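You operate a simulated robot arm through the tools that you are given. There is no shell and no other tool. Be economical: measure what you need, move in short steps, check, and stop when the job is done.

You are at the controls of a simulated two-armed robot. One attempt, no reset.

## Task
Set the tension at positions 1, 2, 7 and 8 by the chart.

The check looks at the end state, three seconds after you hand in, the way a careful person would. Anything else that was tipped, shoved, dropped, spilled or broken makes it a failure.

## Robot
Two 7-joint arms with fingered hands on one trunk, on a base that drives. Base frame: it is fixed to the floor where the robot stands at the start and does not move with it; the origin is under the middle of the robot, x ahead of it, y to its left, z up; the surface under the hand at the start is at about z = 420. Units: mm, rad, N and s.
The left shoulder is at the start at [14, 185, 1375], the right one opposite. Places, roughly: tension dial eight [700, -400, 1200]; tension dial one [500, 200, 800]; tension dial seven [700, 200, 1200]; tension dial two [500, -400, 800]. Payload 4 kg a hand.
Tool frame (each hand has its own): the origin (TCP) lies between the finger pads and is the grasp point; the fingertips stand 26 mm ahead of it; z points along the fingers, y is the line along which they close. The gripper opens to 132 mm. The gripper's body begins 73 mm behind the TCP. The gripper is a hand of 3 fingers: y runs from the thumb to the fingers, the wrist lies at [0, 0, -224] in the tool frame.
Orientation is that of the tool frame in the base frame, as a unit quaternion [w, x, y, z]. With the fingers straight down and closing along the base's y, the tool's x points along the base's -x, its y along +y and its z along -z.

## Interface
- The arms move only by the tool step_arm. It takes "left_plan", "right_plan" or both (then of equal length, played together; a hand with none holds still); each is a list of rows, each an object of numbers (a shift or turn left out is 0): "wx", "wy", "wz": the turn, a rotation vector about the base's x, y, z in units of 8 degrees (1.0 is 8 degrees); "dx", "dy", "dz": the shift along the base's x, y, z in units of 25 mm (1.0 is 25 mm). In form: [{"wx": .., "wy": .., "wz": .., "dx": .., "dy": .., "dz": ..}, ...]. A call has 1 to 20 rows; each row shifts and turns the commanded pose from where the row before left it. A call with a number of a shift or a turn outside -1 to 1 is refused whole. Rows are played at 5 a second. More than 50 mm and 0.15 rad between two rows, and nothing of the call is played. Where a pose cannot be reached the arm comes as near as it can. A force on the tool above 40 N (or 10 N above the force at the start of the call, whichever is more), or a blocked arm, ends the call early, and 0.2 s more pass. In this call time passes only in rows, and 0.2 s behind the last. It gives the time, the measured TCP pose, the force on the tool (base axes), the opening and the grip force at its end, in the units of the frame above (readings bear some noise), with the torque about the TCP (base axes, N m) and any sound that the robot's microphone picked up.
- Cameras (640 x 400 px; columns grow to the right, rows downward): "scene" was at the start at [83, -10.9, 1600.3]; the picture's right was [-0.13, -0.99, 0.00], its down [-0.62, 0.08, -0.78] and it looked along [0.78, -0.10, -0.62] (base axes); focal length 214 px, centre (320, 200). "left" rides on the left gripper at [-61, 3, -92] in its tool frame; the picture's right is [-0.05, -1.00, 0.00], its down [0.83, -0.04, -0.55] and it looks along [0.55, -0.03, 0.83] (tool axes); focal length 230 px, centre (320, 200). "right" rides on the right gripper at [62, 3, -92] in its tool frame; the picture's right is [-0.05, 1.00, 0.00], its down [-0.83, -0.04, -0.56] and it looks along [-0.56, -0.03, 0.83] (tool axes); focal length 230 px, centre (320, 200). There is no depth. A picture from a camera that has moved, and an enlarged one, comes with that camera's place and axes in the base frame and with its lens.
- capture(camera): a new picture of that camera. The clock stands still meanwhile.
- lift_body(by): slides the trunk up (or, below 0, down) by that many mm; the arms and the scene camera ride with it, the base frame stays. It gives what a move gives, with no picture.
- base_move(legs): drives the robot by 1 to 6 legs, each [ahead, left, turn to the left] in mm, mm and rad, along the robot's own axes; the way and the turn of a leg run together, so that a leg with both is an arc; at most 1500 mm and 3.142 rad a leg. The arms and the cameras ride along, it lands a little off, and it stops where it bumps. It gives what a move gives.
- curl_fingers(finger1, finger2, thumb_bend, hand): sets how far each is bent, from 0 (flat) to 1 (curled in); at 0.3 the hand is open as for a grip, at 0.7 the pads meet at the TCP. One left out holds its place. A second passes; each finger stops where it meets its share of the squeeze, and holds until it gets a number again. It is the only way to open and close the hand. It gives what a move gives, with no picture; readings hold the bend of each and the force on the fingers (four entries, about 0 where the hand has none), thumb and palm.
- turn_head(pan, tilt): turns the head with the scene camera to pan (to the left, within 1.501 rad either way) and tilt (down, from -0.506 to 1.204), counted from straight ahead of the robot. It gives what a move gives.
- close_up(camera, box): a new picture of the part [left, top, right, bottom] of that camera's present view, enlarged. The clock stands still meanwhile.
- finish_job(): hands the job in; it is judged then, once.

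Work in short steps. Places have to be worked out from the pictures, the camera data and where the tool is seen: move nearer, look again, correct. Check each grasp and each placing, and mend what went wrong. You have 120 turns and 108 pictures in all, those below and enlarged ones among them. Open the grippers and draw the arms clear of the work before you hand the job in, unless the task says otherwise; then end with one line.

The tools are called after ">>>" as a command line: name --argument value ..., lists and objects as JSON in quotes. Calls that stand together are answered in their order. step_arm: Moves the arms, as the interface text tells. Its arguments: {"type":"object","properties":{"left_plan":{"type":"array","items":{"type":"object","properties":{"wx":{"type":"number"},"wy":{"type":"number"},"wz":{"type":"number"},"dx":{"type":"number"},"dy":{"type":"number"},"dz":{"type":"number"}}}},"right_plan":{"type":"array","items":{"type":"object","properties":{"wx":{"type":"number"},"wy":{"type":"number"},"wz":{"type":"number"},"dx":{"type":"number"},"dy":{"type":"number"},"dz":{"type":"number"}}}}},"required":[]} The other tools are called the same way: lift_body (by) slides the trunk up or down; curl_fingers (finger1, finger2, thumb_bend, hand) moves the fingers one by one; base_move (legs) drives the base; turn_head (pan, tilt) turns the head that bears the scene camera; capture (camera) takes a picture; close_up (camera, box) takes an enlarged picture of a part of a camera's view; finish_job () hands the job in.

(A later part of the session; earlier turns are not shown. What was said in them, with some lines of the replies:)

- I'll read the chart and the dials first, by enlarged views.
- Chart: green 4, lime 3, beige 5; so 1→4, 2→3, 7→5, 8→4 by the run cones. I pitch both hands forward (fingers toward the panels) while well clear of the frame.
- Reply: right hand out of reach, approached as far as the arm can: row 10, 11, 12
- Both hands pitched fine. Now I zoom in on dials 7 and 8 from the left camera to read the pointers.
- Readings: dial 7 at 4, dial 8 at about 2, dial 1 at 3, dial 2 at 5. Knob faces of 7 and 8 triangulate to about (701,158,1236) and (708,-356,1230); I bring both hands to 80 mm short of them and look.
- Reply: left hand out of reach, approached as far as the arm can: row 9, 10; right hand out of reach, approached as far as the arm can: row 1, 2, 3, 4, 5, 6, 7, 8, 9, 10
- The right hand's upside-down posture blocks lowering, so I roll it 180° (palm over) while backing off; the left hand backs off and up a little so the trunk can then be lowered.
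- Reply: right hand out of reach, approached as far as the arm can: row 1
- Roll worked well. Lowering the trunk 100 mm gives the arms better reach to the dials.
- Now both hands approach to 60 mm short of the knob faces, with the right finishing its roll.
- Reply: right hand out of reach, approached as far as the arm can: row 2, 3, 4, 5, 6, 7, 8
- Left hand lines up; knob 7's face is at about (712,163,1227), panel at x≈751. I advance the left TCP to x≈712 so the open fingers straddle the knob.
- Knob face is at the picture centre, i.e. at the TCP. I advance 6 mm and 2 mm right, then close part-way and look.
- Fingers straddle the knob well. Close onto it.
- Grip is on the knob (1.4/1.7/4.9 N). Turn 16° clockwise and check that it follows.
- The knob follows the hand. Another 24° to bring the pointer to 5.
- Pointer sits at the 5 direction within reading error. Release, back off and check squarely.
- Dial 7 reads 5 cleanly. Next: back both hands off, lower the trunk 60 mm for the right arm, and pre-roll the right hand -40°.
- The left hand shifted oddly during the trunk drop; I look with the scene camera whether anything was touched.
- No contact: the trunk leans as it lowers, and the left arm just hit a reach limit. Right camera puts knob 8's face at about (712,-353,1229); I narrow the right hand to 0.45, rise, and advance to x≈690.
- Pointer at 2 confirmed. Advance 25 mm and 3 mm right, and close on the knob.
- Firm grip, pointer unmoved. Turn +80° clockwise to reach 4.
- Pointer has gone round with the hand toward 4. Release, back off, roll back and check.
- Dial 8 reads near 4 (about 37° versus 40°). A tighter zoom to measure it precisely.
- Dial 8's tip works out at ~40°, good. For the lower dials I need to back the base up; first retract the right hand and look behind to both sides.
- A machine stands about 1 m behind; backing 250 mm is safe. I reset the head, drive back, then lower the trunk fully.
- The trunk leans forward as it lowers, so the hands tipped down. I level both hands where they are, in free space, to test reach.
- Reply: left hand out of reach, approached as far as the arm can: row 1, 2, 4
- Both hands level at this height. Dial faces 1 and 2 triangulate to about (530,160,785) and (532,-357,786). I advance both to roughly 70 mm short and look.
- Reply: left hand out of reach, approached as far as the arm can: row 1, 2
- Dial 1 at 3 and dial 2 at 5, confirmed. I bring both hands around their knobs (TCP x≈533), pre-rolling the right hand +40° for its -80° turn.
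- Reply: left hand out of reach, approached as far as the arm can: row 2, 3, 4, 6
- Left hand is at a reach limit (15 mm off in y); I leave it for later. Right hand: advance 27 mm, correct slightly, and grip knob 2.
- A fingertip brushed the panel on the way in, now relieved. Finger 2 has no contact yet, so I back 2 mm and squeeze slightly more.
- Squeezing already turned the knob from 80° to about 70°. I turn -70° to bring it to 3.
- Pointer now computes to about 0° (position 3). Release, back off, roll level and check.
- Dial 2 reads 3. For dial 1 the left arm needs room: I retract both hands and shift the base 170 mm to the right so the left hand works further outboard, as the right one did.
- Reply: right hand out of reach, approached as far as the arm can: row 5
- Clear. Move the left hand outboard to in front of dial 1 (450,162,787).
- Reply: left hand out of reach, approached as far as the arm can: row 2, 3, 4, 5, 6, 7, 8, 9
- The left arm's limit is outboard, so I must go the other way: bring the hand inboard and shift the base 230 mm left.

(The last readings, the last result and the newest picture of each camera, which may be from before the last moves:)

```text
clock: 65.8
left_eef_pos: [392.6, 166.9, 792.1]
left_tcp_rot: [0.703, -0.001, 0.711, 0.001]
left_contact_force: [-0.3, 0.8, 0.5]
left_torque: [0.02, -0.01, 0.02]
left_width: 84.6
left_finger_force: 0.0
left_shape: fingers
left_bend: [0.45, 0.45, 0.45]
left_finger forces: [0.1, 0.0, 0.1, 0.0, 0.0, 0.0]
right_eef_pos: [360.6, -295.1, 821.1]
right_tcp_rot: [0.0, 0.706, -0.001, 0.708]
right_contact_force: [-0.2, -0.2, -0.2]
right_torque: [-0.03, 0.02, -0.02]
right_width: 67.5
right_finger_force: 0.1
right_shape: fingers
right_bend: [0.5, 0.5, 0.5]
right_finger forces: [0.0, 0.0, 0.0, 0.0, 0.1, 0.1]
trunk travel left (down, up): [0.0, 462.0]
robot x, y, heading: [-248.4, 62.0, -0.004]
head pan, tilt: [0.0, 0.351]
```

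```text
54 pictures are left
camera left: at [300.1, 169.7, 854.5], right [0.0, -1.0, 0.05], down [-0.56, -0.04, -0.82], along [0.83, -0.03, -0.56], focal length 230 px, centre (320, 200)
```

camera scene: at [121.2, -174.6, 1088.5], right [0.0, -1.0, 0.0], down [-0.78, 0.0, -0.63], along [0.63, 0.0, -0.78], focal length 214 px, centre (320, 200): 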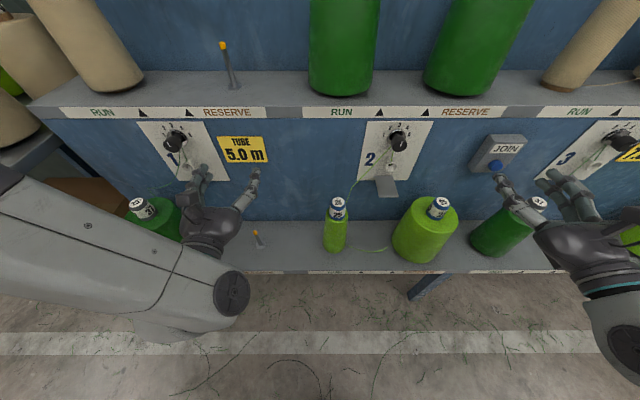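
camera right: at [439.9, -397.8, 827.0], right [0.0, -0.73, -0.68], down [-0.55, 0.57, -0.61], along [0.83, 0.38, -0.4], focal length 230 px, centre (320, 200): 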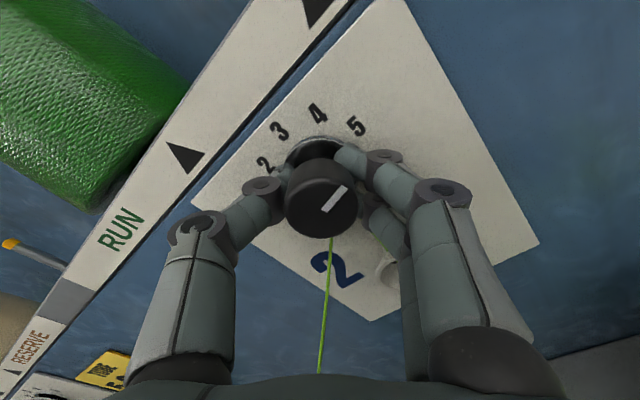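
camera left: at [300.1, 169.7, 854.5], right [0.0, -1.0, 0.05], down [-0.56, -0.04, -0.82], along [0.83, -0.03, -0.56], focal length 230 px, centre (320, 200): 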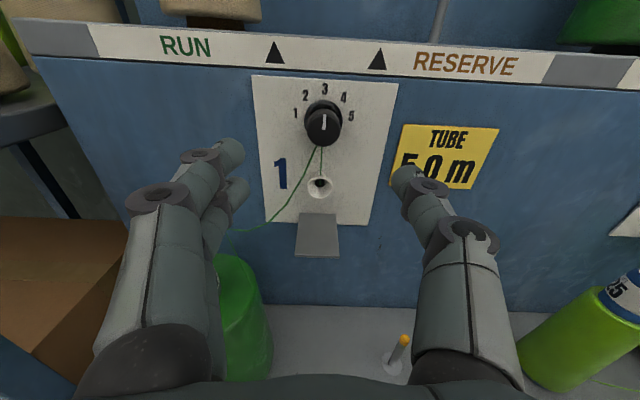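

Aligned. Advance the left hand to x≈515 at (y 162.5, z 785) and check.

>>> step_arm --left_plan '[{"dx": 0.8, "dy": -0.17}, {"dx": 0.8, "dz": -0.15}, {"dx": 0.8, "dz": -0.1}, {"dx": 0.8}, {"dx": 0.8}, {"dx": 0.9}]'

>>> capture --camera "left"

```text
clock: 67.2
left_eef_pos: [515.5, 161.6, 788.0]
left_tcp_rot: [0.703, 0.0, 0.711, 0.0]
left_contact_force: [0.4, -0.8, -0.4]
left_torque: [0.04, 0.0, 0.01]
left_width: 84.3
left_finger_force: 0.1
left_shape: fingers
left_bend: [0.45, 0.45, 0.45]
left_finger forces: [0.0, 0.0, 0.0, 0.0, 0.1, 0.1]
right_eef_pos: [361.4, -296.4, 820.8]
right_tcp_rot: [0.0, 0.706, -0.002, 0.708]
right_contact_force: [0.3, 0.4, 0.5]
right_torque: [-0.02, -0.01, 0.03]
right_width: 67.2
right_finger_force: 0.0
right_shape: fingers
right_bend: [0.5, 0.5, 0.5]
right_finger forces: [0.0, 0.0, 0.0, 0.0, 0.0, 0.0]
trunk travel left (down, up): [0.0, 462.0]
robot x, y, heading: [-246.8, 60.3, -0.004]
head pan, tilt: [0.0, 0.351]
```

```text
53 pictures are left
camera left: at [422.4, 165.0, 848.9], right [0.0, -1.0, 0.05], down [-0.56, -0.04, -0.82], along [0.83, -0.03, -0.56], focal length 230 px, centre (320, 200)
```

left: 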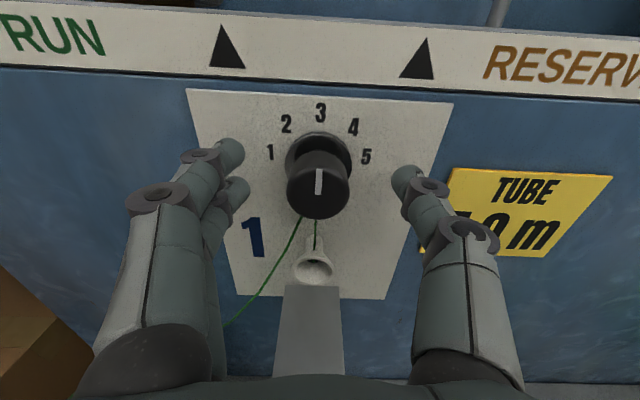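

Knob on centre. Advance 16 mm, down 3 mm, and close.

>>> step_arm --left_plan '[{"dx": 0.34, "dz": -0.13, "dy": 0.03}, {"dx": 0.3}]'

>>> curl_fingers --hand "left" --finger1 0.67 --finger2 0.67 --thumb_bend 0.67

>>> capture --camera "left"

```text
clock: 67.8
left_eef_pos: [530.4, 162.7, 784.1]
left_tcp_rot: [0.703, 0.0, 0.711, 0.001]
left_contact_force: [-0.5, 0.6, 0.2]
left_torque: [-0.03, -0.01, -0.02]
left_width: 84.8
left_finger_force: 0.1
left_shape: fingers
left_bend: [0.45, 0.45, 0.45]
left_finger forces: [0.1, 0.0, 0.0, 0.0, 0.2, 0.0]
right_eef_pos: [361.4, -295.8, 820.8]
right_tcp_rot: [-0.002, 0.706, 0.0, 0.708]
right_contact_force: [-0.8, 0.1, 0.4]
right_torque: [0.01, 0.01, 0.0]
right_width: 67.3
right_finger_force: 0.2
right_shape: fingers
right_bend: [0.5, 0.5, 0.5]
right_finger forces: [0.1, 0.1, 0.0, 0.0, 0.1, 0.0]
trunk travel left (down, up): [0.0, 462.0]
robot x, y, heading: [-250.4, 61.9, -0.004]
head pan, tilt: [0.0, 0.351]
```

```text
clock: 68.8
left_eef_pos: [530.9, 162.6, 783.3]
left_tcp_rot: [0.704, -0.001, 0.711, 0.001]
left_contact_force: [3.2, -5.7, -1.3]
left_torque: [0.01, 0.0, -0.01]
left_width: 22.9
left_finger_force: 4.1
left_shape: fingers
left_bend: [0.65, 0.66, 0.65]
left_finger forces: [1.3, 0.7, 0.1, 0.0, 6.7, 0.0]
right_eef_pos: [361.5, -296.4, 820.2]
right_tcp_rot: [-0.001, 0.706, -0.002, 0.709]
right_contact_force: [0.3, -1.0, -0.4]
right_torque: [0.0, -0.02, 0.02]
right_width: 67.3
right_finger_force: 0.1
right_shape: fingers
right_bend: [0.5, 0.5, 0.5]
right_finger forces: [0.0, 0.1, 0.0, 0.1, 0.0, 0.1]
trunk travel left (down, up): [0.0, 462.0]
robot x, y, heading: [-252.8, 61.0, 0.002]
head pan, tilt: [0.0, 0.351]
```

```text
52 pictures are left
camera left: at [439.2, 166.4, 846.0], right [0.0, -1.0, 0.05], down [-0.56, -0.04, -0.82], along [0.83, -0.03, -0.56], focal length 230 px, centre (320, 200)
```

left: 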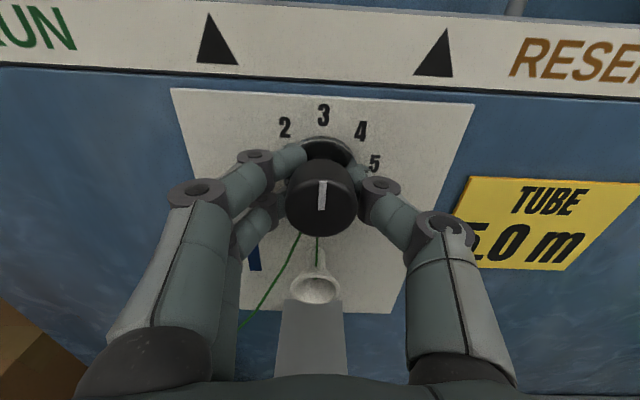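

Good grip, pointer still at 3. Turn +40°.

>>> step_arm --left_plan '[{"wx": 0.625}, {"wx": 0.625}, {"wx": 0.625}, {"wx": 0.625}, {"wx": 0.625}, {"wx": 0.625}, {"wx": 0.625}, {"wx": 0.625}]'

>>> close_up --camera "left" --box '[220, 80, 420, 260]'

```text
clock: 70.6
left_eef_pos: [532.1, 163.5, 782.7]
left_tcp_rot: [0.66, 0.241, 0.668, 0.244]
left_contact_force: [2.1, -0.3, 0.1]
left_torque: [0.0, 0.02, 0.03]
left_width: 22.2
left_finger_force: 3.8
left_shape: fingers
left_bend: [0.65, 0.66, 0.65]
left_finger forces: [2.1, 1.3, 0.0, 0.0, 4.0, 0.0]
right_eef_pos: [361.2, -296.9, 821.7]
right_tcp_rot: [0.0, 0.706, -0.001, 0.708]
right_contact_force: [-0.4, -0.5, -0.3]
right_torque: [0.02, 0.02, -0.01]
right_width: 67.5
right_finger_force: 0.0
right_shape: fingers
right_bend: [0.5, 0.5, 0.5]
right_finger forces: [0.0, 0.0, 0.0, 0.0, 0.0, 0.0]
trunk travel left (down, up): [0.0, 462.0]
robot x, y, heading: [-249.8, 56.9, 0.0]
head pan, tilt: [0.0, 0.351]
```

```text
2.22 times, centred on (320, 170) of left
camera zoom: at [439.7, 124.8, 832.4], right [0.0, -0.8, -0.6], down [-0.56, 0.5, -0.66], along [0.83, 0.34, -0.45], focal length 511 px, centre (320, 267)
```

zoom: 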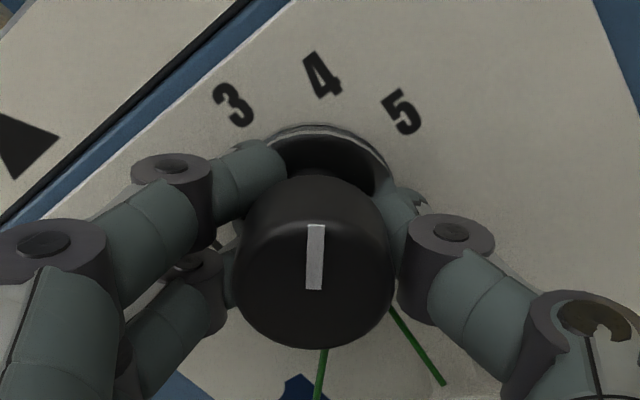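

Pointer is up in the 40°-rolled view, i.e. at 4. Release, back off, roll level and check.

>>> curl_fingers --hand "left" --finger1 0.48 --finger2 0.48 --thumb_bend 0.48

>>> step_arm --left_plan '[{"dx": -0.7}, {"dx": -0.7}, {"dx": -0.7}, {"dx": -0.7}, {"wx": -1}, {"wx": -1}, {"wx": -1}, {"wx": -1}, {"wx": -1}]'

>>> close_up --camera "left" --box '[270, 60, 370, 180]'

>>> capture --camera "scene"

```text
clock: 71.6
left_eef_pos: [531.7, 160.9, 783.2]
left_tcp_rot: [0.661, 0.241, 0.668, 0.245]
left_contact_force: [-2.8, -0.6, -1.0]
left_torque: [0.01, 0.0, 0.01]
left_width: 74.2
left_finger_force: 1.3
left_shape: fingers
left_bend: [0.48, 0.48, 0.48]
left_finger forces: [1.1, 0.0, 0.0, 0.0, 1.3, 0.0]
right_eef_pos: [360.8, -295.8, 822.4]
right_tcp_rot: [-0.001, 0.706, -0.001, 0.709]
right_contact_force: [0.1, -0.1, 0.0]
right_torque: [-0.01, 0.02, -0.02]
right_width: 67.2
right_finger_force: 0.0
right_shape: fingers
right_bend: [0.5, 0.5, 0.5]
right_finger forces: [0.1, 0.1, 0.1, 0.0, 0.0, 0.0]
trunk travel left (down, up): [0.0, 462.0]
robot x, y, heading: [-251.4, 60.0, -0.002]
head pan, tilt: [0.0, 0.351]
```

```text
clock: 73.6
left_eef_pos: [462.3, 161.4, 782.5]
left_tcp_rot: [0.704, -0.001, 0.71, 0.0]
left_contact_force: [0.4, -0.3, -0.4]
left_torque: [-0.01, 0.02, -0.03]
left_width: 74.1
left_finger_force: 0.1
left_shape: fingers
left_bend: [0.48, 0.48, 0.48]
left_finger forces: [0.1, 0.1, 0.0, 0.0, 0.0, 0.1]
right_eef_pos: [361.8, -295.8, 820.4]
right_tcp_rot: [-0.001, 0.706, -0.002, 0.709]
right_contact_force: [0.0, 0.5, 0.3]
right_torque: [-0.01, 0.0, -0.02]
right_width: 67.3
right_finger_force: 0.1
right_shape: fingers
right_bend: [0.5, 0.5, 0.5]
right_finger forces: [0.1, 0.0, 0.0, 0.1, 0.0, 0.0]
trunk travel left (down, up): [0.0, 462.0]
robot x, y, heading: [-249.3, 60.0, -0.003]
head pan, tilt: [0.0, 0.351]
```

```text
3.33 times, centred on (320, 120) of left
camera zoom: at [369.3, 165.4, 844.4], right [0.0, -1.0, 0.05], down [-0.56, -0.04, -0.82], along [0.83, -0.03, -0.56], focal length 767 px, centre (320, 467)
```

zoom: 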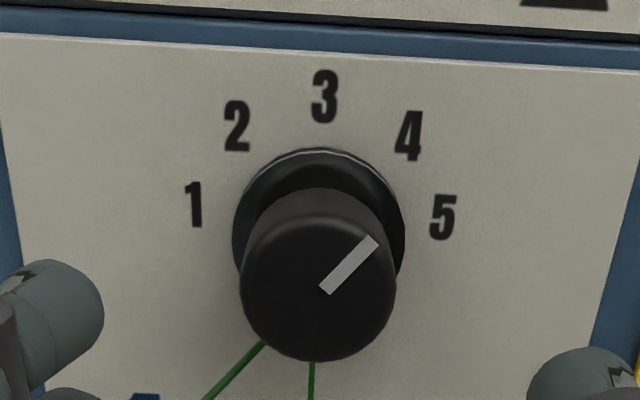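

```text
49 pictures are left
camera scene: at [121.6, 59.5, 1088.6], right [0.0, -1.0, 0.0], down [-0.78, 0.0, -0.63], along [0.63, 0.0, -0.78], focal length 214 px, centre (320, 200)
```

scene: 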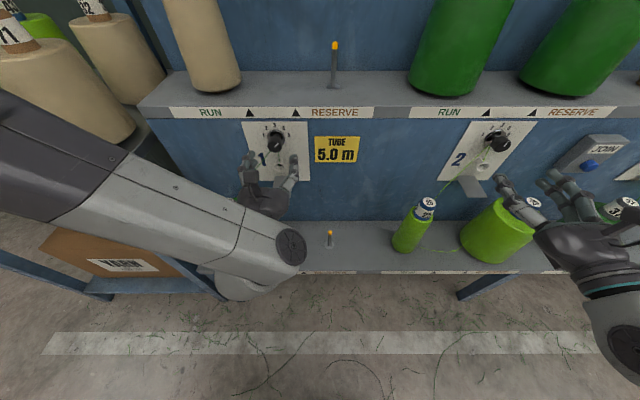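

Dial 1 measures ≈40° = 4. Now retract the left arm, drive back a little, open the hands and do a final overview.

>>> step_arm --left_plan '[{"dx": -0.9, "dz": 0.2}, {"dx": -0.9, "dz": 0.2}, {"dx": -0.9}, {"dx": -0.9}]'

>>> base_move --legs '[[-100, 0, 0]]'

>>> curl_fingers --hand "left" --finger1 0.3 --finger2 0.3 --thumb_bend 0.3

>>> curl_fingers --hand "right" --finger1 0.3 --finger2 0.3 --thumb_bend 0.3

>>> turn_head --pan 0 --tilt -0.3

>>> capture --camera "scene"

```text
clock: 74.6
left_eef_pos: [369.9, 162.1, 790.5]
left_tcp_rot: [0.703, 0.0, 0.711, 0.001]
left_contact_force: [-0.6, -1.0, 0.1]
left_torque: [0.04, -0.02, -0.03]
left_width: 74.1
left_finger_force: 0.0
left_shape: fingers
left_bend: [0.48, 0.48, 0.48]
left_finger forces: [0.0, 0.0, 0.1, 0.0, 0.1, 0.1]
right_eef_pos: [361.9, -296.7, 822.3]
right_tcp_rot: [-0.001, 0.706, -0.001, 0.708]
right_contact_force: [0.2, 0.0, 0.3]
right_torque: [0.01, 0.02, -0.02]
right_width: 67.4
right_finger_force: 0.1
right_shape: fingers
right_bend: [0.5, 0.5, 0.5]
right_finger forces: [0.1, 0.0, 0.1, 0.1, 0.1, 0.0]
trunk travel left (down, up): [0.0, 462.0]
robot x, y, heading: [-251.3, 58.7, -0.002]
head pan, tilt: [0.0, 0.351]
```

```text
clock: 75.7
left_eef_pos: [273.6, 165.0, 792.6]
left_tcp_rot: [0.704, -0.002, 0.71, 0.002]
left_contact_force: [0.6, -0.2, -0.2]
left_torque: [-0.03, 0.03, -0.01]
left_width: 74.2
left_finger_force: 0.1
left_shape: fingers
left_bend: [0.48, 0.48, 0.48]
left_finger forces: [0.1, 0.0, 0.0, 0.1, 0.1, 0.0]
right_eef_pos: [264.3, -294.2, 822.6]
right_tcp_rot: [-0.002, 0.706, 0.0, 0.708]
right_contact_force: [0.4, 0.3, -0.1]
right_torque: [0.03, 0.0, -0.01]
right_width: 67.4
right_finger_force: 0.0
right_shape: fingers
right_bend: [0.5, 0.5, 0.5]
right_finger forces: [0.0, 0.0, 0.0, 0.0, 0.1, 0.1]
trunk travel left (down, up): [0.0, 462.0]
robot x, y, heading: [-346.0, 60.4, 0.002]
head pan, tilt: [0.0, 0.351]
```

```text
clock: 76.7
left_eef_pos: [274.4, 162.4, 790.4]
left_tcp_rot: [0.703, -0.001, 0.711, 0.001]
left_contact_force: [-0.2, -0.1, -0.3]
left_torque: [-0.02, 0.02, -0.01]
left_width: 133.8
left_finger_force: 0.1
left_shape: fingers
left_bend: [0.3, 0.3, 0.3]
left_finger forces: [0.1, 0.0, 0.0, 0.0, 0.0, 0.0]
right_eef_pos: [267.0, -294.5, 822.2]
right_tcp_rot: [-0.002, 0.705, -0.001, 0.709]
right_contact_force: [0.3, 0.6, -0.2]
right_torque: [0.01, 0.0, 0.0]
right_width: 67.4
right_finger_force: 0.1
right_shape: fingers
right_bend: [0.5, 0.5, 0.5]
right_finger forces: [0.0, 0.1, 0.0, 0.0, 0.0, 0.1]
trunk travel left (down, up): [0.0, 462.0]
robot x, y, heading: [-343.0, 58.9, -0.003]
head pan, tilt: [0.0, 0.351]
```

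```text
clock: 77.7
left_eef_pos: [274.3, 163.1, 791.0]
left_tcp_rot: [0.703, -0.001, 0.711, 0.002]
left_contact_force: [-0.1, 0.2, 0.7]
left_torque: [-0.04, -0.04, -0.01]
left_width: 133.8
left_finger_force: 0.0
left_shape: fingers
left_bend: [0.3, 0.3, 0.3]
left_finger forces: [0.0, 0.0, 0.0, 0.0, 0.0, 0.0]
right_eef_pos: [266.5, -294.0, 821.0]
right_tcp_rot: [-0.001, 0.705, -0.001, 0.709]
right_contact_force: [0.0, -0.2, 0.2]
right_torque: [0.0, 0.0, -0.03]
right_width: 134.1
right_finger_force: 0.0
right_shape: fingers
right_bend: [0.3, 0.3, 0.3]
right_finger forces: [0.0, 0.1, 0.1, 0.1, 0.0, 0.0]
trunk travel left (down, up): [0.0, 462.0]
robot x, y, heading: [-344.7, 59.6, 0.002]
head pan, tilt: [0.0, 0.351]
```

```text
clock: 78.7
left_eef_pos: [274.4, 163.2, 791.5]
left_tcp_rot: [0.703, -0.001, 0.711, 0.002]
left_contact_force: [-0.3, -0.2, 0.0]
left_torque: [0.01, 0.02, 0.0]
left_width: 133.9
left_finger_force: 0.1
left_shape: fingers
left_bend: [0.3, 0.3, 0.3]
left_finger forces: [0.1, 0.0, 0.0, 0.1, 0.1, 0.0]
right_eef_pos: [267.3, -295.2, 820.8]
right_tcp_rot: [-0.001, 0.706, 0.0, 0.708]
right_contact_force: [0.1, 0.1, 0.5]
right_torque: [0.02, 0.01, -0.05]
right_width: 134.0
right_finger_force: 0.1
right_shape: fingers
right_bend: [0.3, 0.3, 0.3]
right_finger forces: [0.1, 0.0, 0.1, 0.0, 0.1, 0.1]
trunk travel left (down, up): [0.0, 462.0]
robot x, y, heading: [-345.2, 61.9, 0.001]
head pan, tilt: [0.0, -0.3]
```

```text
48 pictures are left
camera scene: at [43.2, 60.5, 1145.8], right [0.0, -1.0, 0.0], down [-0.24, 0.0, -0.97], along [0.97, 0.0, -0.24], focal length 214 px, centre (320, 200)
```

scene: 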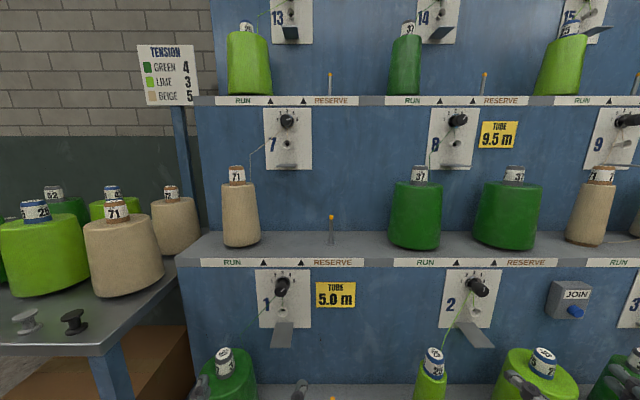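

Everything stands upright. A final close look at the four dials.

>>> close_up --camera "scene" --box '[265, 100, 315, 150]'

>>> close_up --camera "scene" --box '[430, 100, 480, 150]'

>>> close_up --camera "scene" --box '[255, 265, 305, 315]'

>>> close_up --camera "scene" --box '[450, 265, 500, 315]'

```text
8.00 times, centred on (290, 125) of scene
camera zoom: at [43.2, 60.5, 1145.8], right [0.0, -1.0, 0.0], down [-0.24, 0.0, -0.97], along [0.97, 0.0, -0.24], focal length 1716 px, centre (560, 800)
```

zoom: 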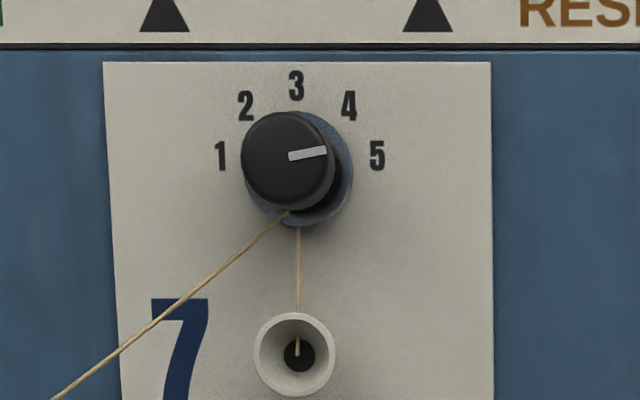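

```text
8.00 times, centred on (455, 125) of scene
camera zoom: at [43.2, 60.5, 1145.8], right [0.0, -1.0, 0.0], down [-0.24, 0.0, -0.97], along [0.97, 0.0, -0.24], focal length 1716 px, centre (-760, 800)
```

zoom: 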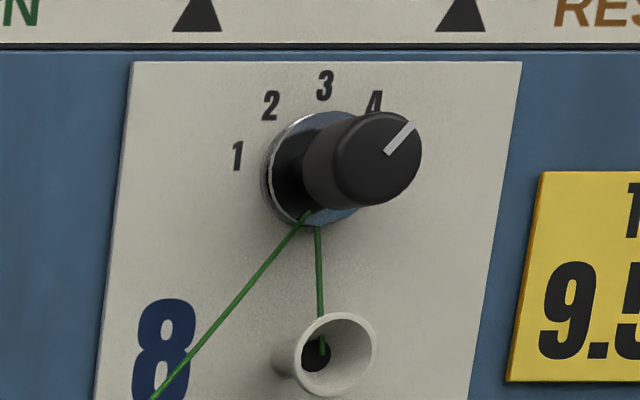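

```text
8.00 times, centred on (280, 290) of scene
camera zoom: at [43.2, 60.5, 1145.8], right [0.0, -1.0, 0.0], down [-0.24, 0.0, -0.97], along [0.97, 0.0, -0.24], focal length 1716 px, centre (640, -520)
```

zoom: 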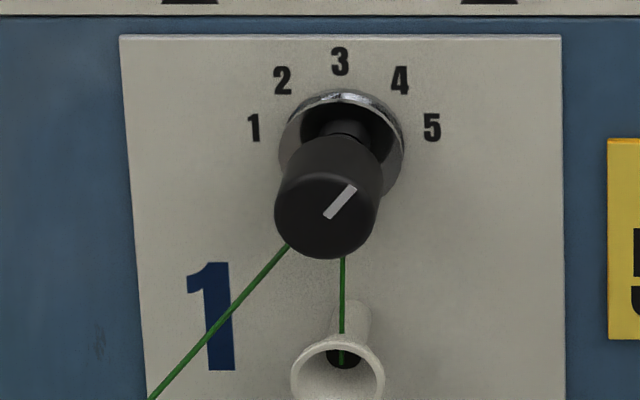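

```text
8.00 times, centred on (475, 290) of scene
camera zoom: at [43.2, 60.5, 1145.8], right [0.0, -1.0, 0.0], down [-0.24, 0.0, -0.97], along [0.97, 0.0, -0.24], focal length 1716 px, centre (-920, -520)
```

zoom: 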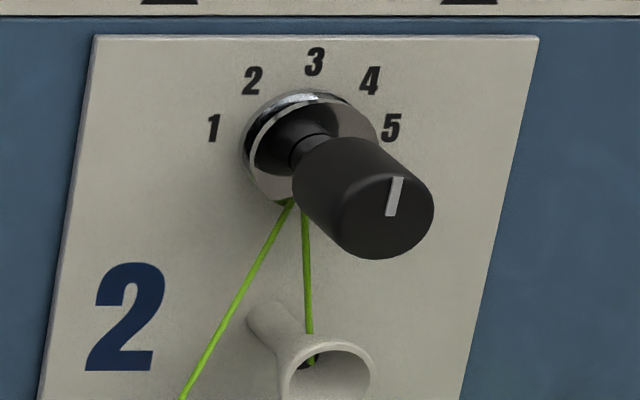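

All four read correctly: 7→5, 8→4, 1→4, 2→3, and the hands are open and clear. Handing in.

>>> finish_job

```text
The job is handed in.
```

I set the four dials by the chart and handed the job in: position 1 (green) at 4, position 2 (lime) at 3, position 7 (beige) at 5 and position 8 (green) at 4. One fingertip lightly brushed the panel at dial 2. In the final picture everything in view stands upright, and both hands are open and clear of the work.
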